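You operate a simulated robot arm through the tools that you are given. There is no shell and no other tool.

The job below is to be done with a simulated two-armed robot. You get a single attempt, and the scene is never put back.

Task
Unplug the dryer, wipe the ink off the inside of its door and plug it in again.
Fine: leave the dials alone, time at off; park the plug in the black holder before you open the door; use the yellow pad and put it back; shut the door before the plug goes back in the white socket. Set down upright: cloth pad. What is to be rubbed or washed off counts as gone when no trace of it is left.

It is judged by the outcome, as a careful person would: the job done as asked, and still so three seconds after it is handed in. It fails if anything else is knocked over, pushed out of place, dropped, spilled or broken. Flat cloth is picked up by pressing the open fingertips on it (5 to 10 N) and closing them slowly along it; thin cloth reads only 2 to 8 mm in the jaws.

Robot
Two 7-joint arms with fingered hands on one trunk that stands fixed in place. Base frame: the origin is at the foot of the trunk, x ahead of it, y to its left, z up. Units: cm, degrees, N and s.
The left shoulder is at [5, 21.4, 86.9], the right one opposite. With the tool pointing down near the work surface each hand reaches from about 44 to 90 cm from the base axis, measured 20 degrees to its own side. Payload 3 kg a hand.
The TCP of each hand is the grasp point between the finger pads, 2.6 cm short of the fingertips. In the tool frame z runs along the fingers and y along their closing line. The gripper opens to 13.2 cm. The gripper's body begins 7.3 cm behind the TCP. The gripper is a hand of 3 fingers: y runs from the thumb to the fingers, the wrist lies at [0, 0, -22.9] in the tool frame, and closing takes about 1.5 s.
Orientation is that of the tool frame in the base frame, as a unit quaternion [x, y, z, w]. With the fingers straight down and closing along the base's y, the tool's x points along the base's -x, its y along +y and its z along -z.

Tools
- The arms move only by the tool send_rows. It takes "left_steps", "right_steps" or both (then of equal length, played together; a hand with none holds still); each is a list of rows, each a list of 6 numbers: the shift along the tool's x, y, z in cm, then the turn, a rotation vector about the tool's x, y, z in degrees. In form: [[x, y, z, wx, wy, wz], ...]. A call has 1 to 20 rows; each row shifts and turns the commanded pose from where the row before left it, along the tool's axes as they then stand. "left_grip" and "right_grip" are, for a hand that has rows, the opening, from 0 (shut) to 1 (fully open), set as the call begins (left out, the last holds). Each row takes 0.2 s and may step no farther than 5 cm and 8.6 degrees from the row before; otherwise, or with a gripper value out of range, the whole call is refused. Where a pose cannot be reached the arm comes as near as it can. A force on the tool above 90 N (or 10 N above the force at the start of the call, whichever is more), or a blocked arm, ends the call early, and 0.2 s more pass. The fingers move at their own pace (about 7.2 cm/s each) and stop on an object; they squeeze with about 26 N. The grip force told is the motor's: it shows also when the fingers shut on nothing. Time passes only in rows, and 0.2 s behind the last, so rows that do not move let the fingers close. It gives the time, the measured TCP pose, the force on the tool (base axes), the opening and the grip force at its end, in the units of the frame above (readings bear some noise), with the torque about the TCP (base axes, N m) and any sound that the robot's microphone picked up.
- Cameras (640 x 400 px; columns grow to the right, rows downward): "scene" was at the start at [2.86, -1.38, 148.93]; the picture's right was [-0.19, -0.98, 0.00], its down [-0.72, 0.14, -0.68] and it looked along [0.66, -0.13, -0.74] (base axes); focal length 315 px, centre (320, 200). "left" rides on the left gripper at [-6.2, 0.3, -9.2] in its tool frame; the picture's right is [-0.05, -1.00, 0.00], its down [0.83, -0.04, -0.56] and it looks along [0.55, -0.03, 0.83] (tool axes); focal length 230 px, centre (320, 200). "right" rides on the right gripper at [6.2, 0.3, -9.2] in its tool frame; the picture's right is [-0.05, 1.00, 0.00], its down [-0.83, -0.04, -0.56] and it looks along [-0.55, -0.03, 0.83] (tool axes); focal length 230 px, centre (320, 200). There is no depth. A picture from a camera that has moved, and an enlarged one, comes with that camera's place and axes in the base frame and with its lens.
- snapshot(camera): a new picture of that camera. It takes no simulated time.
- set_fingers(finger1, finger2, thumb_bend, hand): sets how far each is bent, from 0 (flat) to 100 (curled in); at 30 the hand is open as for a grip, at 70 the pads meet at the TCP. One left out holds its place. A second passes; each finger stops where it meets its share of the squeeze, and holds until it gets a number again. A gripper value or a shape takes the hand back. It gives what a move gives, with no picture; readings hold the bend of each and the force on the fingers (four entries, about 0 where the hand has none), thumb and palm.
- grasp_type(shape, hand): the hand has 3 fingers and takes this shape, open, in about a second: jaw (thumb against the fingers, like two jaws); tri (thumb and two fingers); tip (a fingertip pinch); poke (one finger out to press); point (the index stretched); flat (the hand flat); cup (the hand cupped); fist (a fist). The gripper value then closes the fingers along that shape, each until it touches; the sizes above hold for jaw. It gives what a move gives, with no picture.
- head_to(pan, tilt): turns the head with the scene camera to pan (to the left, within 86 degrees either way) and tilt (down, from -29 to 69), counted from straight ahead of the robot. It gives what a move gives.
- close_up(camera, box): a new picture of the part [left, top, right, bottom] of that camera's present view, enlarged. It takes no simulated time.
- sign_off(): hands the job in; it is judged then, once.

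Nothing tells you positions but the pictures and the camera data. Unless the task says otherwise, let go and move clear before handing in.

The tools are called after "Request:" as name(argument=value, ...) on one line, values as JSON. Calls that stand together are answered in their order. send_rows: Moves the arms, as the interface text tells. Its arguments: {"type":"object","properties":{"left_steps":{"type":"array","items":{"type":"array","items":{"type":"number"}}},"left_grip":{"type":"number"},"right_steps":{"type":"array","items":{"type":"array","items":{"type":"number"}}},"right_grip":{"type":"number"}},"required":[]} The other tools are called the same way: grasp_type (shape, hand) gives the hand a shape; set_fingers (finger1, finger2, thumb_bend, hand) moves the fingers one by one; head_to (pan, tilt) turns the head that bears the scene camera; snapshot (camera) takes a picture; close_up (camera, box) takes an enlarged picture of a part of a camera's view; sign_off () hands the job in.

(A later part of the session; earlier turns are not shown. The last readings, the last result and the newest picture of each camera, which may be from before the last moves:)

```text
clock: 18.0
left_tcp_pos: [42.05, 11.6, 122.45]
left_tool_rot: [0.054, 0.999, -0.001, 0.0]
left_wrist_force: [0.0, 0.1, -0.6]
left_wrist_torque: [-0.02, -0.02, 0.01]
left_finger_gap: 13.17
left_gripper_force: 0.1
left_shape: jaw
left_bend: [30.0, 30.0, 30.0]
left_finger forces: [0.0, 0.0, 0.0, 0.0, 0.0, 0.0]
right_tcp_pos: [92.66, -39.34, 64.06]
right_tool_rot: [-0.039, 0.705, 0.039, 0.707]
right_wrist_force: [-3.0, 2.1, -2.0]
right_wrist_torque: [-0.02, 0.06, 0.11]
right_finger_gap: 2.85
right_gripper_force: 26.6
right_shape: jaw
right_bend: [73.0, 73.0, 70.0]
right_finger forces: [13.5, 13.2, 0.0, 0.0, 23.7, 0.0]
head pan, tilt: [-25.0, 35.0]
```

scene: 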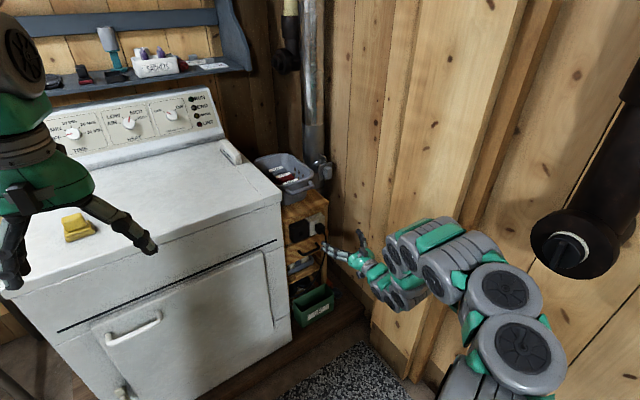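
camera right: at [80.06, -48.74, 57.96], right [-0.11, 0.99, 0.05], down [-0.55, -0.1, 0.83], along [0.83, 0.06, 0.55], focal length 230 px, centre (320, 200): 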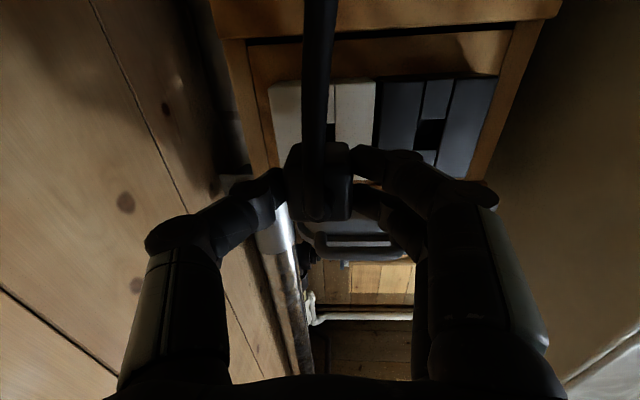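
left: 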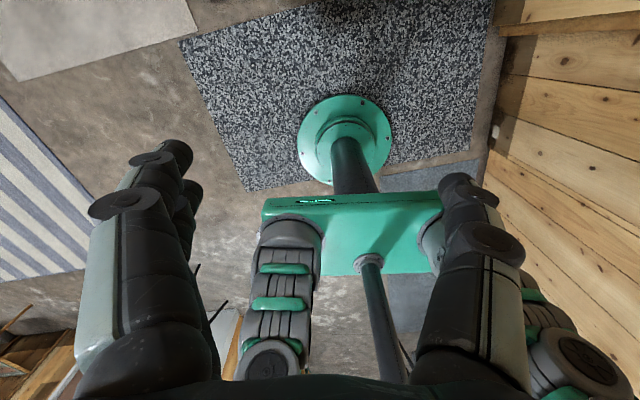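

Request:
send_rows(right_steps=[[0, 0, 0.3, 0, 0, 0], [0, 0, 0.3, 0, 0, 0], [0, 0, 0, 0, 0, 0]])

Request:
close_up(camera="scene", box=[280, 212, 328, 252])

Request:
close_up(camera="right", box=[192, 40, 448, 240])

```text
clock: 18.8
left_tcp_pos: [41.87, 11.45, 122.4]
left_tool_rot: [0.053, 0.999, -0.001, 0.001]
left_wrist_force: [0.3, -0.7, 0.4]
left_wrist_torque: [-0.02, -0.04, 0.0]
left_finger_gap: 13.18
left_gripper_force: 0.1
left_shape: jaw
left_bend: [30.0, 30.0, 30.0]
left_finger forces: [0.0, 0.0, 0.0, 0.0, 0.0, 0.1]
right_tcp_pos: [93.18, -39.45, 64.04]
right_tool_rot: [-0.038, 0.706, 0.038, 0.706]
right_wrist_force: [-18.1, 2.5, 10.3]
right_wrist_torque: [0.02, -0.15, 0.22]
right_finger_gap: 2.9
right_gripper_force: 25.9
right_shape: jaw
right_bend: [73.0, 73.0, 71.0]
right_finger forces: [15.6, 15.4, 0.1, 0.0, 25.5, 0.0]
head pan, tilt: [-25.0, 35.0]
```

```text
10.00 times, centred on (304, 232) of scene
camera zoom: at [3.01, -3.59, 150.76], right [-0.42, -0.91, 0.0], down [-0.52, 0.24, -0.82], along [0.74, -0.35, -0.57], focal length 3153 px, centre (480, -120)
```

zoom: 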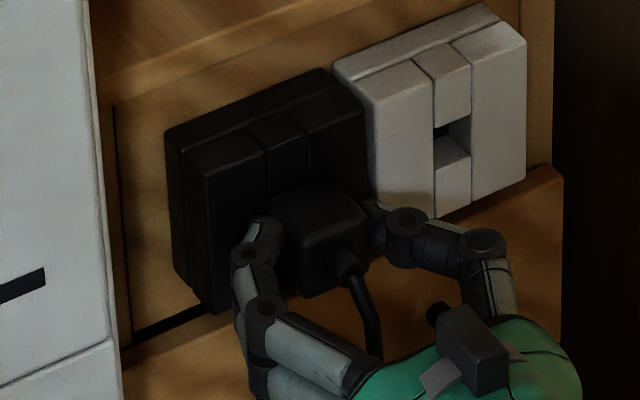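

```text
2.00 times, centred on (320, 140) of right
camera zoom: at [83.89, -40.11, 57.92], right [-0.11, 0.99, 0.05], down [-0.55, -0.1, 0.83], along [0.83, 0.06, 0.56], focal length 460 px, centre (320, 320)
```

zoom: 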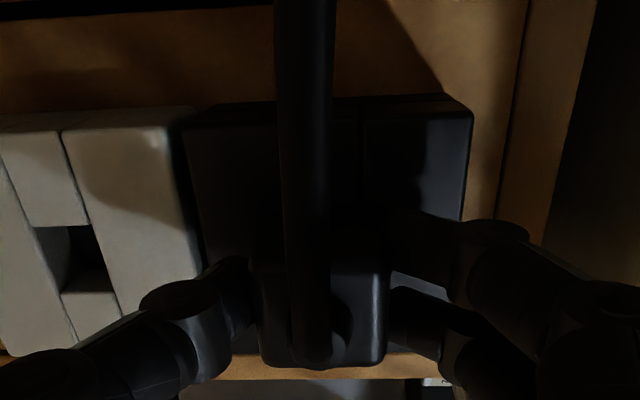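

Request:
send_rows(right_steps=[[0, 0, 0.3, 0, 0, 0], [0, 0, 0.2, 0, 0, 0], [0, 0, 0, 0, 0, 0]])

Request:
close_up(camera="scene", box=[292, 222, 324, 246])

```text
clock: 19.6
left_tcp_pos: [42.12, 11.52, 122.39]
left_tool_rot: [0.055, 0.999, 0.0, 0.0]
left_wrist_force: [0.1, 0.4, 0.8]
left_wrist_torque: [0.01, 0.0, 0.03]
left_finger_gap: 13.18
left_gripper_force: 0.1
left_shape: jaw
left_bend: [30.0, 30.0, 30.0]
left_finger forces: [0.1, 0.0, 0.0, 0.0, 0.1, 0.0]
right_tcp_pos: [93.43, -39.46, 63.97]
right_tool_rot: [-0.038, 0.707, 0.038, 0.706]
right_wrist_force: [-49.6, 2.0, 16.2]
right_wrist_torque: [0.12, -0.26, 0.46]
right_finger_gap: 3.31
right_gripper_force: 26.3
right_shape: jaw
right_bend: [75.0, 75.0, 72.0]
right_finger forces: [19.6, 19.5, 0.0, 0.0, 30.4, 0.1]
head pan, tilt: [-25.0, 35.0]
```

```text
16.00 times, centred on (308, 234) of scene
camera zoom: at [2.97, -3.59, 150.76], right [-0.42, -0.91, 0.0], down [-0.52, 0.24, -0.82], along [0.74, -0.35, -0.57], focal length 5044 px, centre (512, -344)
```

zoom: 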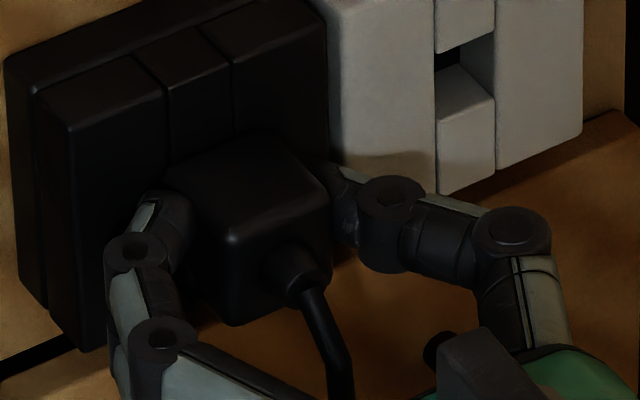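

Request:
send_rows(right_steps=[[0, 0, -0.3, 0, 0, 0], [0, 0, -0.15, 0, 0, 0]])

Request:
send_rows(right_steps=[[0, 0, 0, 0, 0, 0], [0, 0, 0, 0, 0, 0], [0, 0, 0, 0, 0, 0], [0, 0, 0, 0, 0, 0]], right_grip=0.5)

Request:
close_up(camera="scene", box=[292, 222, 324, 246])

Request:
snapshot(camera="right")

```text
clock: 20.2
left_tcp_pos: [42.12, 11.49, 122.36]
left_tool_rot: [0.055, 0.999, 0.0, 0.0]
left_wrist_force: [0.0, -0.4, -0.2]
left_wrist_torque: [0.01, 0.02, 0.0]
left_finger_gap: 13.18
left_gripper_force: 0.1
left_shape: jaw
left_bend: [30.0, 30.0, 30.0]
left_finger forces: [0.0, 0.0, 0.0, 0.1, 0.0, 0.0]
right_tcp_pos: [93.26, -39.29, 64.01]
right_tool_rot: [-0.039, 0.706, 0.039, 0.706]
right_wrist_force: [-9.3, -5.8, -0.8]
right_wrist_torque: [0.06, 0.03, -0.08]
right_finger_gap: 3.07
right_gripper_force: 25.3
right_shape: jaw
right_bend: [74.0, 74.0, 71.0]
right_finger forces: [12.7, 12.5, 0.1, 0.0, 30.1, 0.0]
head pan, tilt: [-25.0, 35.0]
```

```text
clock: 21.2
left_tcp_pos: [42.08, 11.64, 122.37]
left_tool_rot: [0.054, 0.999, 0.001, 0.0]
left_wrist_force: [-0.6, -0.4, -0.8]
left_wrist_torque: [0.02, 0.0, 0.03]
left_finger_gap: 13.19
left_gripper_force: 0.1
left_shape: jaw
left_bend: [30.0, 30.0, 30.0]
left_finger forces: [0.0, 0.1, 0.0, 0.0, 0.1, 0.0]
right_tcp_pos: [93.24, -39.21, 64.1]
right_tool_rot: [-0.039, 0.706, 0.039, 0.706]
right_wrist_force: [-0.5, -0.7, -0.2]
right_wrist_torque: [-0.01, 0.0, 0.03]
right_finger_gap: 6.53
right_gripper_force: 0.2
right_shape: jaw
right_bend: [73.0, 73.0, 70.0]
right_finger forces: [0.0, 0.0, 0.1, 0.1, 0.0, 0.0]
head pan, tilt: [-25.0, 35.0]
```

```text
16.00 times, centred on (308, 234) of scene
camera zoom: at [3.05, -3.6, 150.76], right [-0.42, -0.91, 0.0], down [-0.52, 0.24, -0.82], along [0.74, -0.35, -0.57], focal length 5044 px, centre (512, -344)
```

zoom: 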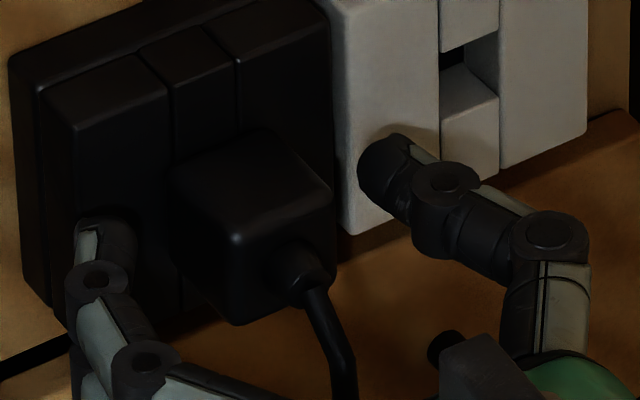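

```text
taken
camera right: at [83.92, -40.03, 57.95], right [-0.11, 0.99, 0.05], down [-0.55, -0.1, 0.83], along [0.83, 0.06, 0.55], focal length 230 px, centre (320, 200)
```

right: 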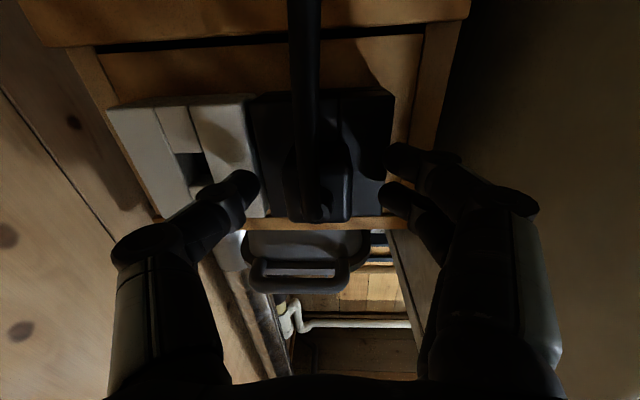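

The plug is parked and stays in the holder. I'll back the right hand out, raise it clear, and look at the door catch and pad.

Request:
send_rows(right_steps=[[0, 0, -2, 0, 0, 0], [0, 0, -3, 0, 0, 0], [0, 0, -4, 0, 0, 0], [0, 0, -4, 0, 0, 0], [0, 0, -4, 0, 0, 0]])

Request:
head_to(pan=15, tilt=50)

Request:
snapshot(camera="right")

Request:
snapshot(camera="scene")

```text
clock: 22.4
left_tcp_pos: [42.05, 11.61, 122.34]
left_tool_rot: [0.054, 0.999, 0.0, 0.0]
left_wrist_force: [0.6, -0.3, 0.0]
left_wrist_torque: [0.0, 0.02, -0.04]
left_finger_gap: 13.2
left_gripper_force: 0.1
left_shape: jaw
left_bend: [30.0, 30.0, 30.0]
left_finger forces: [0.0, 0.0, 0.0, 0.0, 0.0, 0.0]
right_tcp_pos: [76.16, -41.09, 63.99]
right_tool_rot: [-0.038, 0.706, 0.039, 0.706]
right_wrist_force: [-0.8, -0.7, 0.5]
right_wrist_torque: [-0.04, 0.04, 0.02]
right_finger_gap: 6.54
right_gripper_force: 0.1
right_shape: jaw
right_bend: [73.0, 73.0, 70.0]
right_finger forces: [0.0, 0.0, 0.0, 0.0, 0.0, 0.0]
head pan, tilt: [-25.0, 35.0]
```

```text
clock: 23.4
left_tcp_pos: [42.1, 11.57, 122.4]
left_tool_rot: [0.055, 0.999, 0.001, 0.0]
left_wrist_force: [-0.5, 0.3, 1.0]
left_wrist_torque: [-0.01, 0.02, 0.0]
left_finger_gap: 13.18
left_gripper_force: 0.1
left_shape: jaw
left_bend: [30.0, 30.0, 30.0]
left_finger forces: [0.1, 0.1, 0.1, 0.0, 0.0, 0.0]
right_tcp_pos: [76.22, -41.13, 63.99]
right_tool_rot: [-0.039, 0.706, 0.038, 0.706]
right_wrist_force: [0.2, 0.6, -0.2]
right_wrist_torque: [0.0, 0.0, 0.02]
right_finger_gap: 6.55
right_gripper_force: 0.1
right_shape: jaw
right_bend: [73.0, 73.0, 70.0]
right_finger forces: [0.0, 0.0, 0.1, 0.0, 0.0, 0.0]
head pan, tilt: [15.0, 50.0]
```

```text
taken
camera right: at [66.96, -41.93, 57.83], right [-0.11, 0.99, 0.05], down [-0.55, -0.1, 0.83], along [0.83, 0.06, 0.55], focal length 230 px, centre (320, 200)
```

right: 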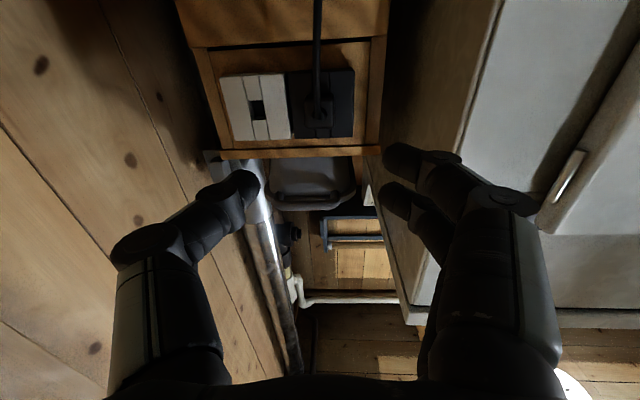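

```text
taken
```

scene: 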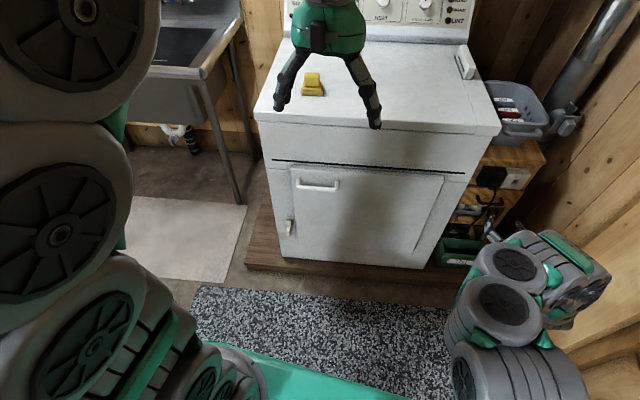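

Request:
close_up(camera="scene", box=[264, 160, 344, 260])

Request:
close_up(camera="scene", box=[276, 205, 308, 245])

Request:
close_up(camera="scene", box=[280, 60, 344, 110])

Request:
close_up(camera="scene", box=[260, 150, 480, 280])

```text
4.00 times, centred on (304, 210) of scene
camera zoom: at [2.51, 2.11, 148.58], right [0.26, -0.97, 0.0], down [-0.74, -0.2, -0.64], along [0.62, 0.17, -0.77], focal length 1261 px, centre (384, 160)
```

zoom: 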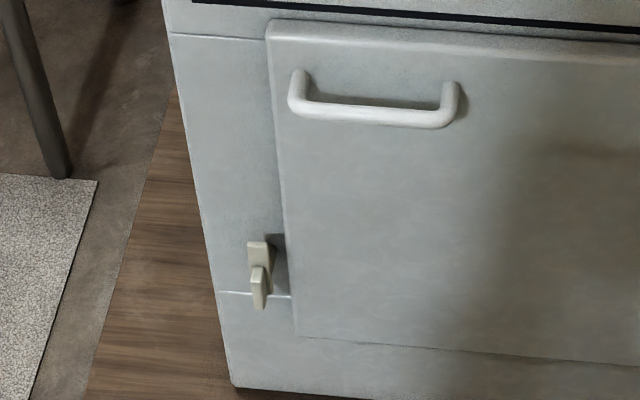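

```text
10.00 times, centred on (292, 225) of scene
camera zoom: at [2.51, 2.11, 148.58], right [0.26, -0.97, 0.0], down [-0.74, -0.2, -0.64], along [0.62, 0.17, -0.77], focal length 3153 px, centre (600, -50)
```

zoom: 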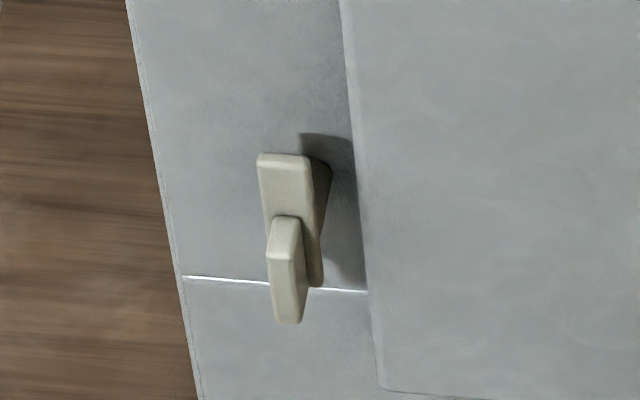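

```text
8.00 times, centred on (312, 85) of scene
camera zoom: at [2.51, 2.11, 148.58], right [0.26, -0.97, 0.0], down [-0.74, -0.2, -0.64], along [0.62, 0.17, -0.77], focal length 2522 px, centre (384, 1120)
```

zoom: 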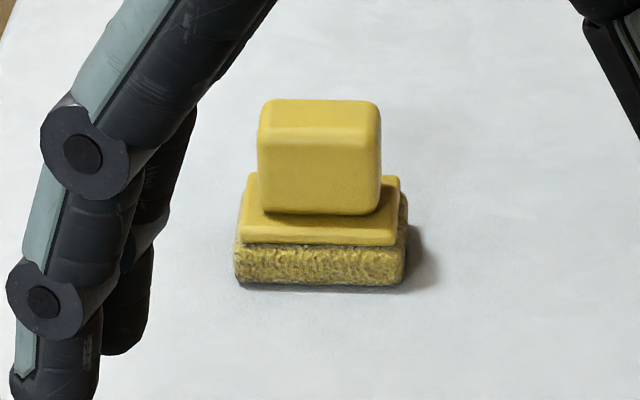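

```text
2.91 times, centred on (370, 215) of scene
camera zoom: at [2.51, 2.11, 148.58], right [0.26, -0.97, 0.0], down [-0.74, -0.2, -0.64], along [0.62, 0.17, -0.77], focal length 917 px, centre (174, 156)
```

zoom: 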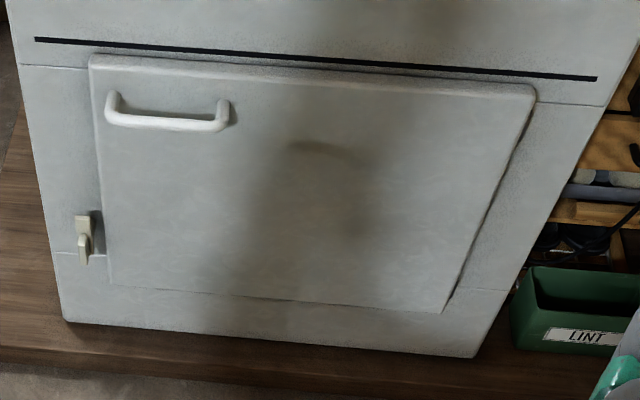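

Request:
send_rows(right_steps=[[-4.2, -0.3, -1.0, 0, 0, 0], [-4.2, -0.3, -1.0, 0, 0, 0], [-4.2, -0.3, -1.0, 0, 0, 0], [-4.2, -0.3, -1.0, 0, 0, 0], [-4.2, -0.3, -1.0, 0, 0, 0], [-4.2, -0.3, -1.0, 0, 0, 0], [-4.2, -0.3, -1.0, 0, 0, 0], [-4.2, -0.3, -1.0, 0, 0, 0], [-4.2, -0.3, -1.0, 0, 0, 0], [-4.2, -0.3, -1.0, 0, 0, 0], [-4.2, -0.3, -1.0, 0, 0, 0]])

Request:
head_to(pan=0, tilt=48)

Request:
snapshot(camera="scene")

Request:
close_up(camera="scene", box=[390, 130, 454, 180])

```text
clock: 25.8
left_tcp_pos: [42.1, 11.59, 122.49]
left_tool_rot: [0.053, 0.999, 0.0, 0.0]
left_wrist_force: [0.0, 0.4, 0.2]
left_wrist_torque: [-0.01, 0.01, -0.04]
left_finger_gap: 13.2
left_gripper_force: 0.0
left_shape: jaw
left_bend: [30.0, 30.0, 30.0]
left_finger forces: [0.1, 0.0, 0.1, 0.0, 0.0, 0.0]
right_tcp_pos: [65.64, -45.63, 110.27]
right_tool_rot: [-0.038, 0.706, 0.038, 0.706]
right_wrist_force: [-0.9, -0.8, 0.9]
right_wrist_torque: [0.02, 0.0, -0.01]
right_finger_gap: 6.56
right_gripper_force: 0.1
right_shape: jaw
right_bend: [73.0, 73.0, 70.0]
right_finger forces: [0.0, 0.1, 0.0, 0.0, 0.0, 0.0]
head pan, tilt: [15.0, 50.0]
```

```text
clock: 26.6
left_tcp_pos: [42.02, 11.48, 122.33]
left_tool_rot: [0.055, 0.999, 0.0, -0.001]
left_wrist_force: [-0.2, -0.2, -0.4]
left_wrist_torque: [0.0, -0.02, 0.01]
left_finger_gap: 13.19
left_gripper_force: 0.0
left_shape: jaw
left_bend: [30.0, 30.0, 30.0]
left_finger forces: [0.0, 0.0, 0.1, 0.0, 0.1, 0.0]
right_tcp_pos: [65.71, -45.48, 110.12]
right_tool_rot: [-0.038, 0.706, 0.039, 0.706]
right_wrist_force: [0.9, 0.8, 0.2]
right_wrist_torque: [-0.04, -0.01, 0.0]
right_finger_gap: 6.56
right_gripper_force: 0.1
right_shape: jaw
right_bend: [73.0, 73.0, 70.0]
right_finger forces: [0.1, 0.1, 0.1, 0.0, 0.1, 0.0]
head pan, tilt: [0.0, 48.0]
```

```text
taken
```

scene: 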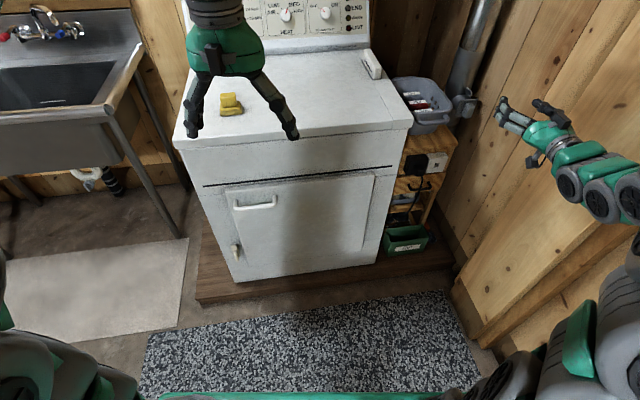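

```text
8.00 times, centred on (422, 155) of scene
camera zoom: at [2.95, 0.13, 148.85], right [0.0, -1.0, 0.0], down [-0.74, 0.0, -0.67], along [0.67, 0.0, -0.74], focal length 2522 px, centre (-496, 560)
```

zoom: 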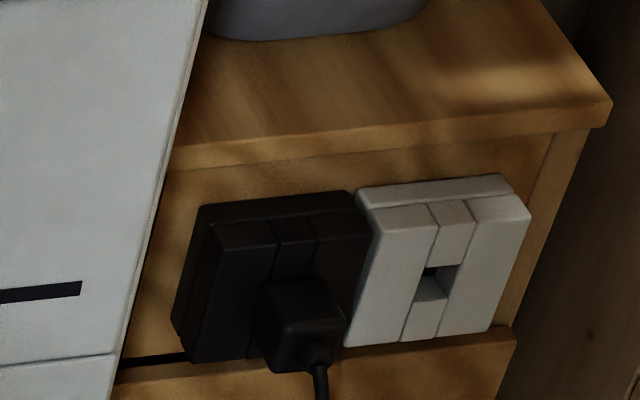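

Request:
close_up(camera="scene", box=[216, 180, 296, 230])

Request:
close_up(camera="scene", box=[170, 110, 430, 290])

```text
8.00 times, centred on (256, 205) of scene
camera zoom: at [2.95, 0.13, 148.85], right [0.0, -1.0, 0.0], down [-0.74, 0.0, -0.67], along [0.67, 0.0, -0.74], focal length 2522 px, centre (832, 160)
```

zoom: 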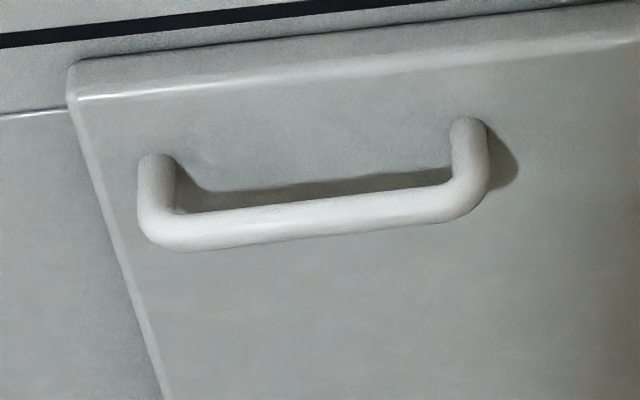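

```text
2.22 times, centred on (300, 200) of scene
camera zoom: at [2.95, 0.13, 148.85], right [0.0, -1.0, 0.0], down [-0.74, 0.0, -0.67], along [0.67, 0.0, -0.74], focal length 701 px, centre (364, 200)
```

zoom: 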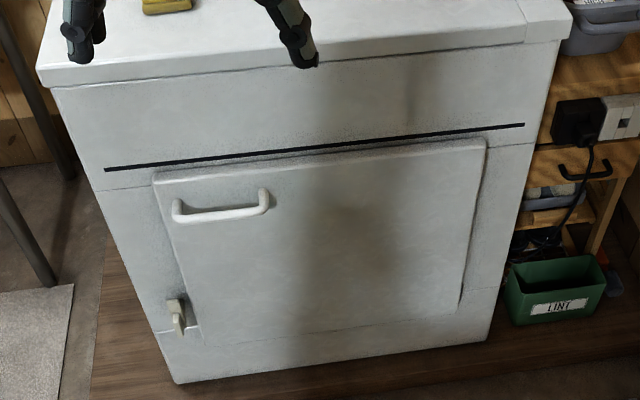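

I'll use the right hand for the door handle (thumb up grip) so the left hand stays free for the pad. First roll the hand and bring it in front of the handle.

Request:
send_rows(right_steps=[[0, 0, -0.5, 0, 0, -8.2], [0, 0, -0.5, 0, 0, -8.2], [0, 0, -0.5, 0, 0, -8.2], [0, 0, -0.5, 0, 0, -8.2], [0, 0, 0, 0, 0, -8.2], [0, 0, 0, 0, 0, -8.2], [0, 0, 0, 0, 0, -8.2], [0, 0, 0, 0, 0, -8.2], [0, 0, 0, 0, 0, -8.2], [0, 0, 0, 0, 0, -8.2], [0, 0, 0, 0, 0, -8.0]], right_grip=1.0)

Request:
snapshot(camera="scene")

```text
clock: 29.0
left_tcp_pos: [42.09, 11.61, 122.46]
left_tool_rot: [0.055, 0.999, 0.0, 0.001]
left_wrist_force: [0.3, -0.3, 0.1]
left_wrist_torque: [-0.01, -0.02, -0.01]
left_finger_gap: 13.16
left_gripper_force: 0.0
left_shape: jaw
left_bend: [30.0, 30.0, 30.0]
left_finger forces: [0.0, 0.0, 0.0, 0.1, 0.1, 0.1]
right_tcp_pos: [63.84, -45.91, 110.3]
right_tool_rot: [0.527, -0.472, 0.473, -0.526]
right_wrist_force: [-1.0, 0.3, 0.5]
right_wrist_torque: [-0.02, 0.01, -0.03]
right_finger_gap: 13.16
right_gripper_force: 0.0
right_shape: jaw
right_bend: [30.0, 30.0, 30.0]
right_finger forces: [0.0, 0.1, 0.0, 0.0, 0.1, 0.0]
head pan, tilt: [0.0, 48.0]
```

```text
taken
```

scene: 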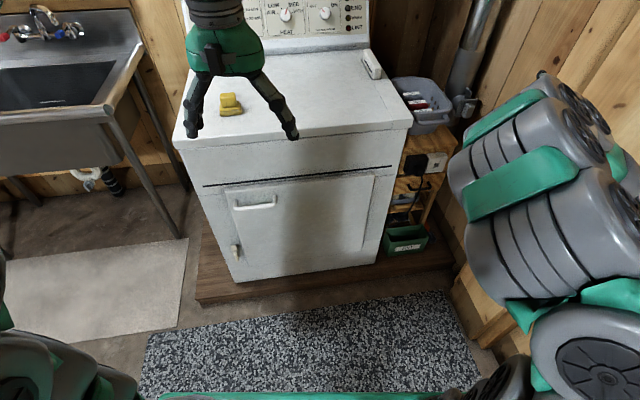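

Request:
send_rows(right_steps=[[0, 4.5, 0, 0, 0, 0], [0, 4.5, 0, 0, 0, 0], [0, 4.5, 0, 0, 0, 0], [0, 4.5, 0, 0, 0, 0], [-2.5, 4, 0, 0, 0, 0], [-3, 3.5, 0, 0, 0, 0], [-4.5, 1.5, 0, 0, 0, 0], [-4.5, 1.5, 0, 0, 0, 0], [-4.5, 1.5, 0, 0, 0, 0], [-4.5, 1.5, 0, 0, 0, 0]])

Request:
snapshot(camera="scene")

Request:
snapshot(camera="right")

```text
clock: 31.2
left_tcp_pos: [42.1, 11.45, 122.42]
left_tool_rot: [0.054, 0.999, 0.0, 0.0]
left_wrist_force: [0.1, 0.1, 0.4]
left_wrist_torque: [0.0, 0.04, 0.0]
left_finger_gap: 13.19
left_gripper_force: 0.1
left_shape: jaw
left_bend: [30.0, 30.0, 30.0]
left_finger forces: [0.0, 0.0, 0.1, 0.0, 0.0, 0.0]
right_tcp_pos: [70.05, -26.01, 80.08]
right_tool_rot: [0.527, -0.473, 0.471, -0.525]
right_wrist_force: [0.0, 0.4, 0.2]
right_wrist_torque: [0.0, -0.03, 0.03]
right_finger_gap: 13.18
right_gripper_force: 0.1
right_shape: jaw
right_bend: [30.0, 30.0, 30.0]
right_finger forces: [0.0, 0.1, 0.1, 0.0, 0.1, 0.0]
right hand out of reach, approached as far as the arm can: row 6, 7, 8, 9, 10
head pan, tilt: [0.0, 48.0]
```

```text
taken
```

scene: 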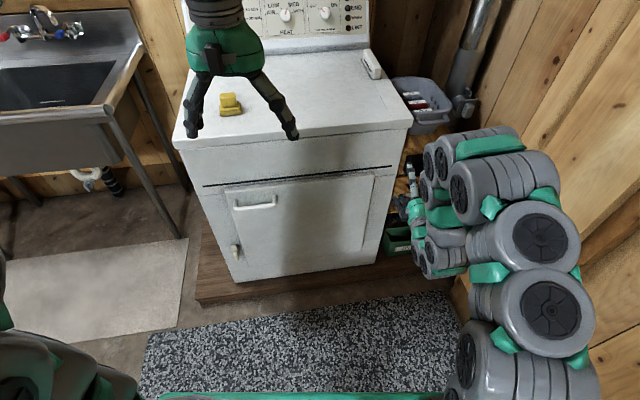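

```text
taken
camera right: at [61.47, -33.22, 79.78], right [-0.01, 0.05, -1.0], down [-0.64, 0.77, 0.05], along [0.77, 0.64, 0.03], focal length 230 px, centre (320, 200)
```

right: 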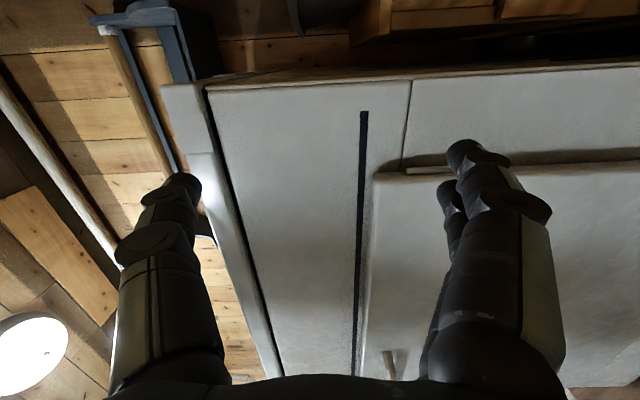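

The sideways grip runs out of joint range. I'll back off and point the right hand down instead, so it can grasp the handle bar from above.

Request:
send_rows(right_steps=[[2, -4, 0, 0, 0, 0], [2, -4, 0, 0, 0, 0], [2, -4, -1, 0, 0, 0], [2, -4, -1, 0, 0, 0], [2, -4, -1, 0, 0, 0], [0, -4, -1, 0, 0, 0], [0, -4, -1, 0, 0, 0], [0, -3, -1, 0, 0, 0]])

Request:
send_rows(right_steps=[[0, 0, 0, -8.2, 0, 0], [0, 0, 0, -8.2, 0, 0], [0, 0, 0, -8.2, 0, 0], [0, 0, 0, -8.2, 0, 0], [0, 0, 0, -8.2, 0, 0], [0, 0, 0, -8.2, 0, 0], [0, 0, 0, -8.2, 0, 0], [0, 0, 0, -8.2, 0, 0], [0, 0, 0, -8.2, 0, 0], [0, 0, 0, -8.2, 0, 0], [0, 0, 0, -8.0, 0, 0]])

Request:
snapshot(camera="scene")

```text
clock: 33.0
left_tcp_pos: [42.01, 11.52, 122.44]
left_tool_rot: [0.054, 0.999, 0.0, 0.0]
left_wrist_force: [-0.5, 0.5, -0.5]
left_wrist_torque: [0.01, 0.0, 0.02]
left_finger_gap: 13.19
left_gripper_force: 0.1
left_shape: jaw
left_bend: [30.0, 30.0, 30.0]
left_finger forces: [0.0, 0.0, 0.0, 0.0, 0.0, 0.0]
right_tcp_pos: [66.12, -36.86, 110.64]
right_tool_rot: [0.527, -0.472, 0.471, -0.527]
right_wrist_force: [1.0, 0.9, -0.4]
right_wrist_torque: [-0.02, 0.01, -0.03]
right_finger_gap: 13.18
right_gripper_force: 0.0
right_shape: jaw
right_bend: [30.0, 30.0, 30.0]
right_finger forces: [0.1, 0.1, 0.0, 0.0, 0.1, 0.1]
right hand out of reach, approached as far as the arm can: row 2, 3
head pan, tilt: [0.0, 48.0]
```

```text
clock: 35.6
left_tcp_pos: [42.06, 11.49, 122.42]
left_tool_rot: [0.054, 0.999, -0.001, -0.001]
left_wrist_force: [0.5, -0.3, -0.6]
left_wrist_torque: [0.06, 0.03, -0.03]
left_finger_gap: 13.21
left_gripper_force: 0.1
left_shape: jaw
left_bend: [30.0, 30.0, 30.0]
left_finger forces: [0.0, 0.0, 0.0, 0.1, 0.0, 0.0]
right_tcp_pos: [65.59, -35.77, 114.77]
right_tool_rot: [0.744, -0.666, 0.05, 0.018]
right_wrist_force: [0.1, -1.0, -0.6]
right_wrist_torque: [0.09, 0.0, -0.01]
right_finger_gap: 13.22
right_gripper_force: 0.1
right_shape: jaw
right_bend: [30.0, 30.0, 30.0]
right_finger forces: [0.0, 0.0, 0.0, 0.0, 0.0, 0.0]
head pan, tilt: [0.0, 48.0]
stopped in row 11 (right hand): the arm was blocked; the commanded pose is now the measured one
```

```text
taken
```

scene: 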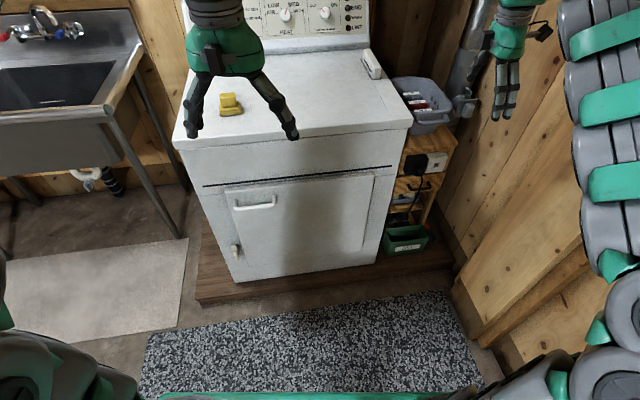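

Request:
send_rows(right_steps=[[-3, 0, 0, 0, 0, 0], [-4, 0, 0, 0, 0, 0], [-4.5, 0, 0, 0, 0, 0], [-4.5, 0, 0, 0, 0, 0], [-4.5, 0, 0, 0, 0, 0], [-4.5, 0, 0, 0, 0, 0]])

Request:
snapshot(camera="scene")

```text
clock: 37.0
left_tcp_pos: [42.05, 11.53, 122.45]
left_tool_rot: [0.053, 0.999, 0.0, 0.0]
left_wrist_force: [0.2, -0.1, 0.6]
left_wrist_torque: [0.0, -0.01, -0.02]
left_finger_gap: 13.17
left_gripper_force: 0.0
left_shape: jaw
left_bend: [30.0, 30.0, 30.0]
left_finger forces: [0.1, 0.0, 0.0, 0.1, 0.0, 0.0]
right_tcp_pos: [62.96, -10.99, 112.47]
right_tool_rot: [0.743, -0.667, 0.049, 0.018]
right_wrist_force: [0.3, -0.3, -0.1]
right_wrist_torque: [0.0, -0.01, 0.02]
right_finger_gap: 13.19
right_gripper_force: 0.0
right_shape: jaw
right_bend: [30.0, 30.0, 30.0]
right_finger forces: [0.0, 0.1, 0.0, 0.0, 0.0, 0.0]
head pan, tilt: [0.0, 48.0]
```

```text
taken
```

scene: 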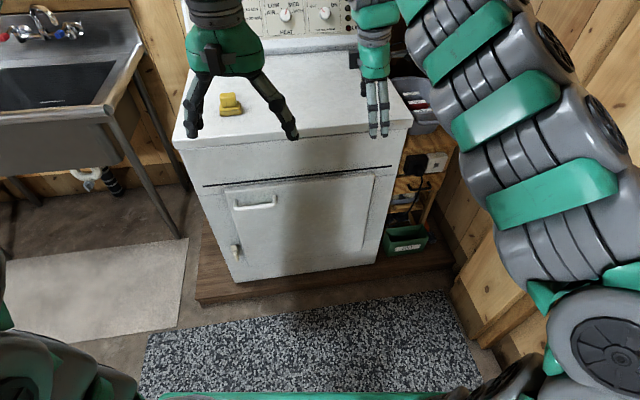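

Request:
send_rows(left_steps=[[0, 4.5, 0, 0, 0, 0], [0, 4.5, 0, 0, 0, 0], [0, 4.5, 0, 0, 0, 0], [0, 4.5, 0, 0, 0, 0], [0, 4.5, 0, 0, 0, 0], [0, 4.5, 0, 0, 0, 0]], right_steps=[[0, 0, 0, -1.2, -2.8, 0], [0, 0, 0, -1.1, -2.8, 0], [0, 0, 0, 0, 0, 0], [0, 0, 0, 0, 0, 0], [0, 0, 0, 0, 0, 0], [0, 0, 0, 0, 0, 0]])

Request:
send_rows(right_steps=[[-3.9, -1.14, 1.8, 0, 0, 0], [-3.9, -1.14, 1.8, 0, 0, 0], [-3.9, -1.14, 1.8, 0, 0, 0], [-3.9, -1.14, 1.8, 0, 0, 0], [-3.9, -1.14, 1.8, 0, 0, 0], [-3.9, -1.14, 1.8, 0, 0, 0], [-3.9, -1.14, 1.8, 0, 0, 0]])

Request:
snapshot(camera="scene")

Request:
snapshot(camera="right")

```text
clock: 38.4
left_tcp_pos: [44.9, 38.4, 122.58]
left_tool_rot: [0.053, 0.999, 0.002, 0.0]
left_wrist_force: [-0.3, 0.6, 0.2]
left_wrist_torque: [-0.01, 0.02, -0.04]
left_finger_gap: 13.21
left_gripper_force: 0.0
left_shape: jaw
left_bend: [30.0, 30.0, 30.0]
left_finger forces: [0.1, 0.0, 0.1, 0.0, 0.0, 0.0]
right_tcp_pos: [62.92, -11.08, 112.38]
right_tool_rot: [0.744, -0.668, 0.0, 0.0]
right_wrist_force: [-0.5, 0.2, 0.1]
right_wrist_torque: [-0.01, 0.01, -0.04]
right_finger_gap: 13.19
right_gripper_force: 0.0
right_shape: jaw
right_bend: [30.0, 30.0, 30.0]
right_finger forces: [0.0, 0.1, 0.1, 0.1, 0.0, 0.0]
head pan, tilt: [0.0, 48.0]
```

```text
clock: 40.0
left_tcp_pos: [44.88, 38.44, 122.6]
left_tool_rot: [0.053, 0.999, 0.0, 0.0]
left_wrist_force: [0.4, -0.7, 0.1]
left_wrist_torque: [0.01, 0.01, 0.0]
left_finger_gap: 13.2
left_gripper_force: 0.1
left_shape: jaw
left_bend: [30.0, 30.0, 30.0]
left_finger forces: [0.1, 0.0, 0.1, 0.1, 0.0, 0.1]
right_tcp_pos: [66.42, 16.19, 99.94]
right_tool_rot: [0.744, -0.668, 0.0, 0.001]
right_wrist_force: [0.3, 0.4, 0.5]
right_wrist_torque: [0.01, 0.04, 0.01]
right_finger_gap: 13.17
right_gripper_force: 0.1
right_shape: jaw
right_bend: [30.0, 30.0, 30.0]
right_finger forces: [0.0, 0.1, 0.0, 0.1, 0.1, 0.0]
right hand out of reach, approached as far as the arm can: row 7
head pan, tilt: [0.0, 48.0]
```

```text
taken
```

scene: 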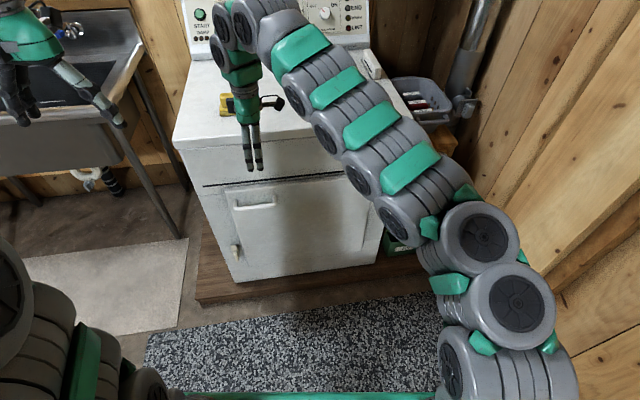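

```text
taken
camera right: at [66.7, 10.02, 109.13], right [-1.0, -0.06, 0.0], down [-0.04, 0.83, 0.55], along [-0.03, 0.55, -0.83], focal length 230 px, centre (320, 200)
```

right: 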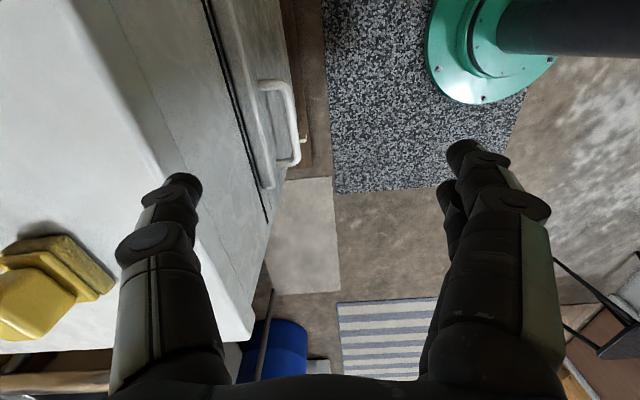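

Request:
send_rows(right_steps=[[0, 1.5, 0, 7.5, 0, 0], [0, 0, 0, 7.5, 0, 0], [0, 0, 0, 0, 0, 0], [-0.8, 0.4, 4.4, 0, 0, 0], [-0.8, 0.4, 4.4, 0, 0, 0], [-0.8, 0.4, 4.4, 0, 0, 0], [-0.9, 0.3, 4.4, 0, 0, 0]], right_grip=0.35)

Request:
snapshot(camera="scene")

Request:
snapshot(camera="right")

Request:
close_up(camera="scene", box=[206, 140, 306, 220])

```text
clock: 41.6
left_tcp_pos: [44.92, 38.44, 122.63]
left_tool_rot: [0.054, 0.999, 0.0, 0.001]
left_wrist_force: [0.4, 0.1, 1.1]
left_wrist_torque: [-0.02, 0.01, 0.02]
left_finger_gap: 13.19
left_gripper_force: 0.1
left_shape: jaw
left_bend: [30.0, 30.0, 30.0]
left_finger forces: [0.0, 0.0, 0.0, 0.0, 0.0, 0.1]
right_tcp_pos: [67.65, 19.34, 82.7]
right_tool_rot: [0.739, -0.661, 0.088, -0.097]
right_wrist_force: [0.3, 0.2, -0.2]
right_wrist_torque: [-0.02, 0.0, -0.01]
right_finger_gap: 4.63
right_gripper_force: 0.1
right_shape: jaw
right_bend: [73.0, 73.0, 70.0]
right_finger forces: [0.0, 0.1, 0.0, 0.0, 0.0, 0.0]
head pan, tilt: [0.0, 48.0]
```

```text
taken
```

scene: 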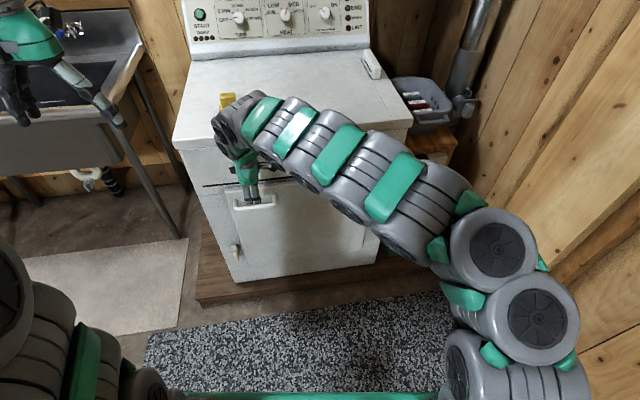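

```text
taken
camera right: at [65.58, 12.98, 91.56], right [-0.96, -0.05, -0.26], down [-0.19, 0.81, 0.55], along [0.18, 0.58, -0.8], focal length 230 px, centre (320, 200)
```

right: 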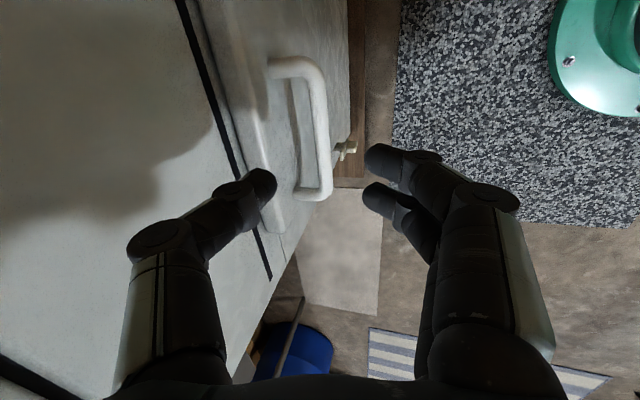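

```text
5.00 times, centred on (256, 180) of scene
camera zoom: at [2.96, 0.12, 148.85], right [0.0, -1.0, 0.0], down [-0.74, 0.0, -0.67], along [0.67, 0.0, -0.74], focal length 1576 px, centre (640, 300)
```

zoom: 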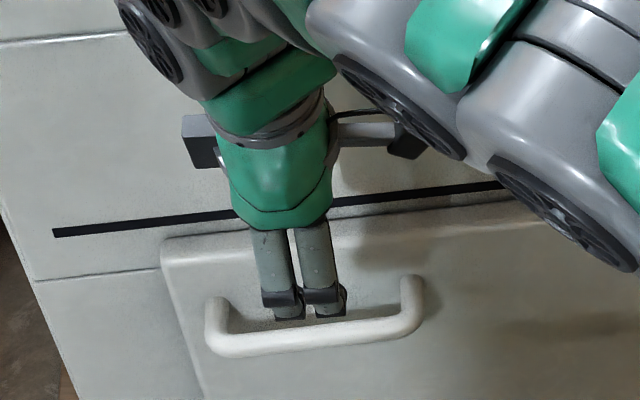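

Request:
send_rows(right_steps=[[0, 0.1, 4, 0, 0, 0], [0, 0, 3, 0, 0, 0], [0, 0, 2, 0, 0, 0]])

Request:
snapshot(camera="right")

Request:
close_up(camera="scene", box=[206, 140, 306, 220])

```text
clock: 42.4
left_tcp_pos: [44.89, 38.4, 122.49]
left_tool_rot: [0.054, 0.999, 0.0, -0.001]
left_wrist_force: [0.8, -0.2, 0.3]
left_wrist_torque: [-0.03, 0.0, -0.01]
left_finger_gap: 13.21
left_gripper_force: 0.1
left_shape: jaw
left_bend: [30.0, 30.0, 30.0]
left_finger forces: [0.0, 0.0, 0.0, 0.1, 0.1, 0.0]
right_tcp_pos: [67.2, 19.81, 78.06]
right_tool_rot: [0.738, -0.662, 0.086, -0.096]
right_wrist_force: [0.3, -0.3, 0.4]
right_wrist_torque: [0.01, 0.04, 0.02]
right_finger_gap: 4.64
right_gripper_force: 0.1
right_shape: jaw
right_bend: [73.0, 73.0, 70.0]
right_finger forces: [0.1, 0.1, 0.0, 0.1, 0.0, 0.0]
right hand out of reach, approached as far as the arm can: row 1, 2, 3
head pan, tilt: [0.0, 48.0]
```

```text
taken
camera right: at [65.07, 13.46, 86.85], right [-0.96, -0.05, -0.26], down [-0.19, 0.81, 0.55], along [0.18, 0.58, -0.8], focal length 230 px, centre (320, 200)
```

right: 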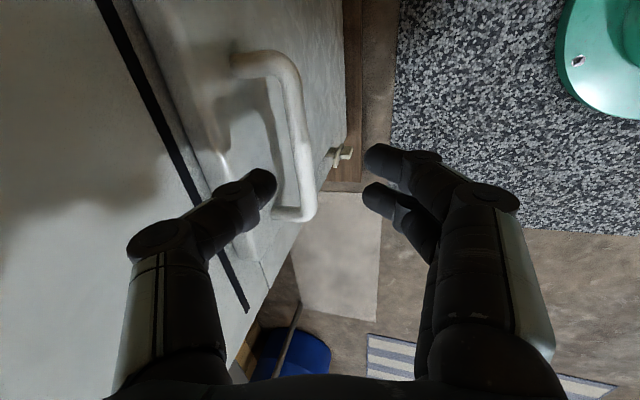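

```text
5.00 times, centred on (256, 180) of scene
camera zoom: at [2.95, 0.12, 148.85], right [0.0, -1.0, 0.0], down [-0.74, 0.0, -0.67], along [0.67, 0.0, -0.74], focal length 1576 px, centre (640, 300)
```

zoom: 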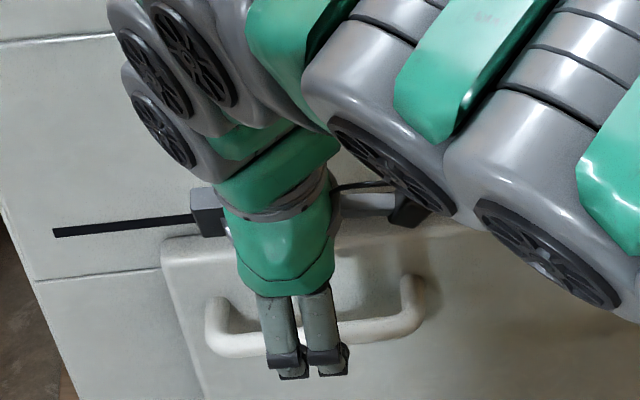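

The right arm hits a joint limit here, so I'll have the left hand pull the door by its handle (straight ahead of it) and use the right hand later. First bring the right hand back up and out of the way.

Request:
send_rows(right_steps=[[0, 0, -4.5, 0, 0, 0], [0, 0, -4.5, 0, 0, 0], [0, 0, -4.5, 0, 0, 0], [0, 0, -4.5, 0, 0, 0], [0, 0, -4.5, 0, 0, 0], [0, 0, -4.5, 0, 0, 0], [0, 0, 0, -7.5, 0, 0], [0, 0, 0, -7.5, 0, 0], [4.6, 1, -0.5, 0, 0, 0], [4.6, 1, -0.5, 0, 0, 0], [4.6, 1, -0.5, 0, 0, 0], [4.6, 1, -0.5, 0, 0, 0], [4.6, 1, -0.5, 0, 0, 0], [4.6, 1, -0.5, 0, 0, 0], [4.6, 1, -0.5, 0, 0, 0], [4.6, 1, -0.5, 0, 0, 0]])

Request:
send_rows(right_steps=[[1, 0, 0, 0, 0, 8.2], [1, 0, 0, 0, 0, 8.2], [0, 0, 0, 0, 0, 8.2], [0, 0, 0, 0, 0, 8.2], [0, 0, 0, 0, 0, 8.2], [0, 0, 0, 0, 0, 8.2], [0, 0, 0, 0, 0, 8.2], [0, 0, 0, 0, 0, 8.2], [0, 0, 0, 0, 0, 8.2], [0, 0, 0, 0, 0, 8.2], [0, 0, 0, 0, 0, 8.0]])

Request:
snapshot(camera="scene")

```text
clock: 45.8
left_tcp_pos: [44.91, 38.45, 122.62]
left_tool_rot: [0.053, 0.999, 0.0, 0.0]
left_wrist_force: [-0.4, -0.6, -0.4]
left_wrist_torque: [-0.01, -0.02, 0.01]
left_finger_gap: 13.17
left_gripper_force: 0.0
left_shape: jaw
left_bend: [30.0, 30.0, 30.0]
left_finger forces: [0.0, 0.0, 0.0, 0.1, 0.1, 0.0]
right_tcp_pos: [56.12, -18.5, 108.18]
right_tool_rot: [0.745, -0.667, 0.001, 0.0]
right_wrist_force: [-0.7, 0.0, -0.6]
right_wrist_torque: [-0.01, 0.0, -0.02]
right_finger_gap: 4.62
right_gripper_force: 0.0
right_shape: jaw
right_bend: [73.0, 73.0, 70.0]
right_finger forces: [0.0, 0.1, 0.1, 0.0, 0.0, 0.0]
head pan, tilt: [0.0, 48.0]
```

```text
clock: 48.2
left_tcp_pos: [44.85, 38.39, 122.5]
left_tool_rot: [0.054, 0.999, 0.0, -0.001]
left_wrist_force: [-0.1, 0.0, -0.3]
left_wrist_torque: [0.04, 0.01, 0.0]
left_finger_gap: 13.18
left_gripper_force: 0.0
left_shape: jaw
left_bend: [30.0, 30.0, 30.0]
left_finger forces: [0.0, 0.0, 0.1, 0.1, 0.1, 0.0]
right_tcp_pos: [56.25, -20.19, 108.1]
right_tool_rot: [-0.054, 0.999, 0.0, -0.001]
right_wrist_force: [0.5, -0.5, -0.7]
right_wrist_torque: [-0.01, 0.01, 0.01]
right_finger_gap: 4.62
right_gripper_force: 0.1
right_shape: jaw
right_bend: [73.0, 73.0, 70.0]
right_finger forces: [0.0, 0.0, 0.0, 0.0, 0.0, 0.0]
head pan, tilt: [0.0, 48.0]
```

```text
taken
```

scene: 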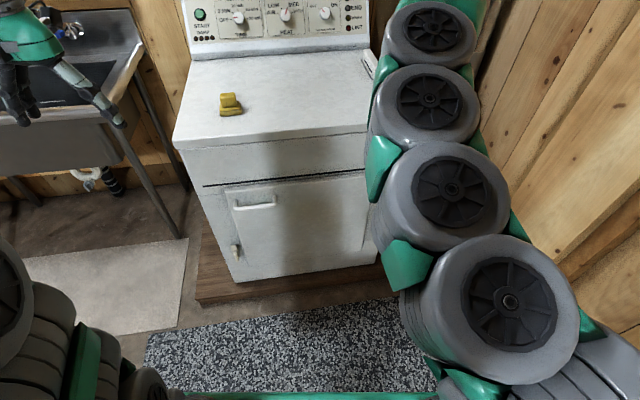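

Request:
send_rows(left_steps=[[0, 0, 0, 0, 0, 7.76], [0, 0, 0, 0, 0, 7.76], [0, 0, 0, 0, 0, 7.76], [0, 0, 0, 0, 0, 7.76], [0, 0, 0, 0, 0, 7.76], [0, 0, 0, 0, 0, 7.76], [0, 0, 0, 0, 0, 7.76], [0, 0, 0, 0, 0, 7.76], [0, 0, 0, 0, 0, 7.76], [0, 0, 0, 0, 0, 7.76], [0, 0, 0, -7.5, 0, 0], [0, 0, 0, -7.5, 0, 0]], left_grip=0.4)

Request:
snapshot(camera="scene")

Request:
snapshot(camera="left")

```text
clock: 50.8
left_tcp_pos: [45.05, 38.36, 122.42]
left_tool_rot: [0.662, 0.738, 0.097, 0.088]
left_wrist_force: [0.5, -0.3, -0.8]
left_wrist_torque: [0.01, -0.01, 0.01]
left_finger_gap: 5.33
left_gripper_force: 0.1
left_shape: jaw
left_bend: [73.0, 73.0, 70.0]
left_finger forces: [0.0, 0.1, 0.0, 0.0, 0.0, 0.0]
right_tcp_pos: [56.31, -20.11, 108.19]
right_tool_rot: [-0.054, 0.999, 0.0, -0.001]
right_wrist_force: [-0.3, -0.2, -0.4]
right_wrist_torque: [-0.01, -0.01, -0.02]
right_finger_gap: 4.64
right_gripper_force: 0.1
right_shape: jaw
right_bend: [73.0, 73.0, 70.0]
right_finger forces: [0.0, 0.1, 0.0, 0.0, 0.1, 0.0]
head pan, tilt: [0.0, 48.0]
```

```text
taken
```

scene: 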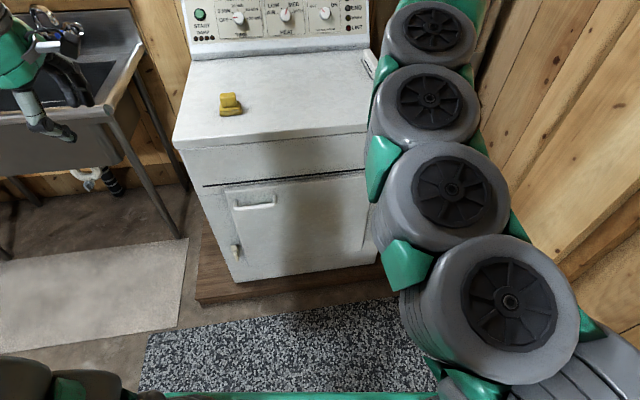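

```text
taken
camera left: at [43.76, 31.96, 131.42], right [-0.95, -0.16, -0.26], down [-0.27, 0.81, 0.52], along [0.13, 0.57, -0.81], focal length 230 px, centre (320, 200)
```

left: 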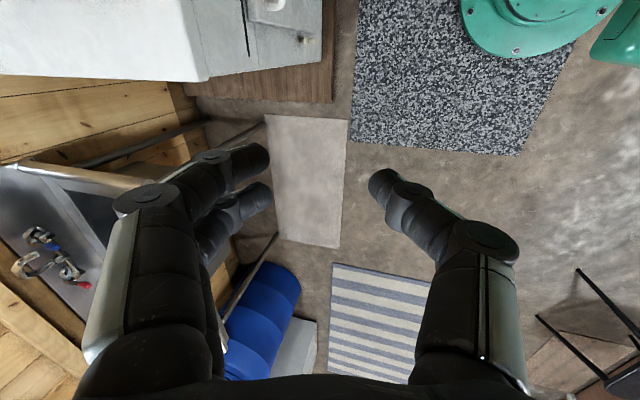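

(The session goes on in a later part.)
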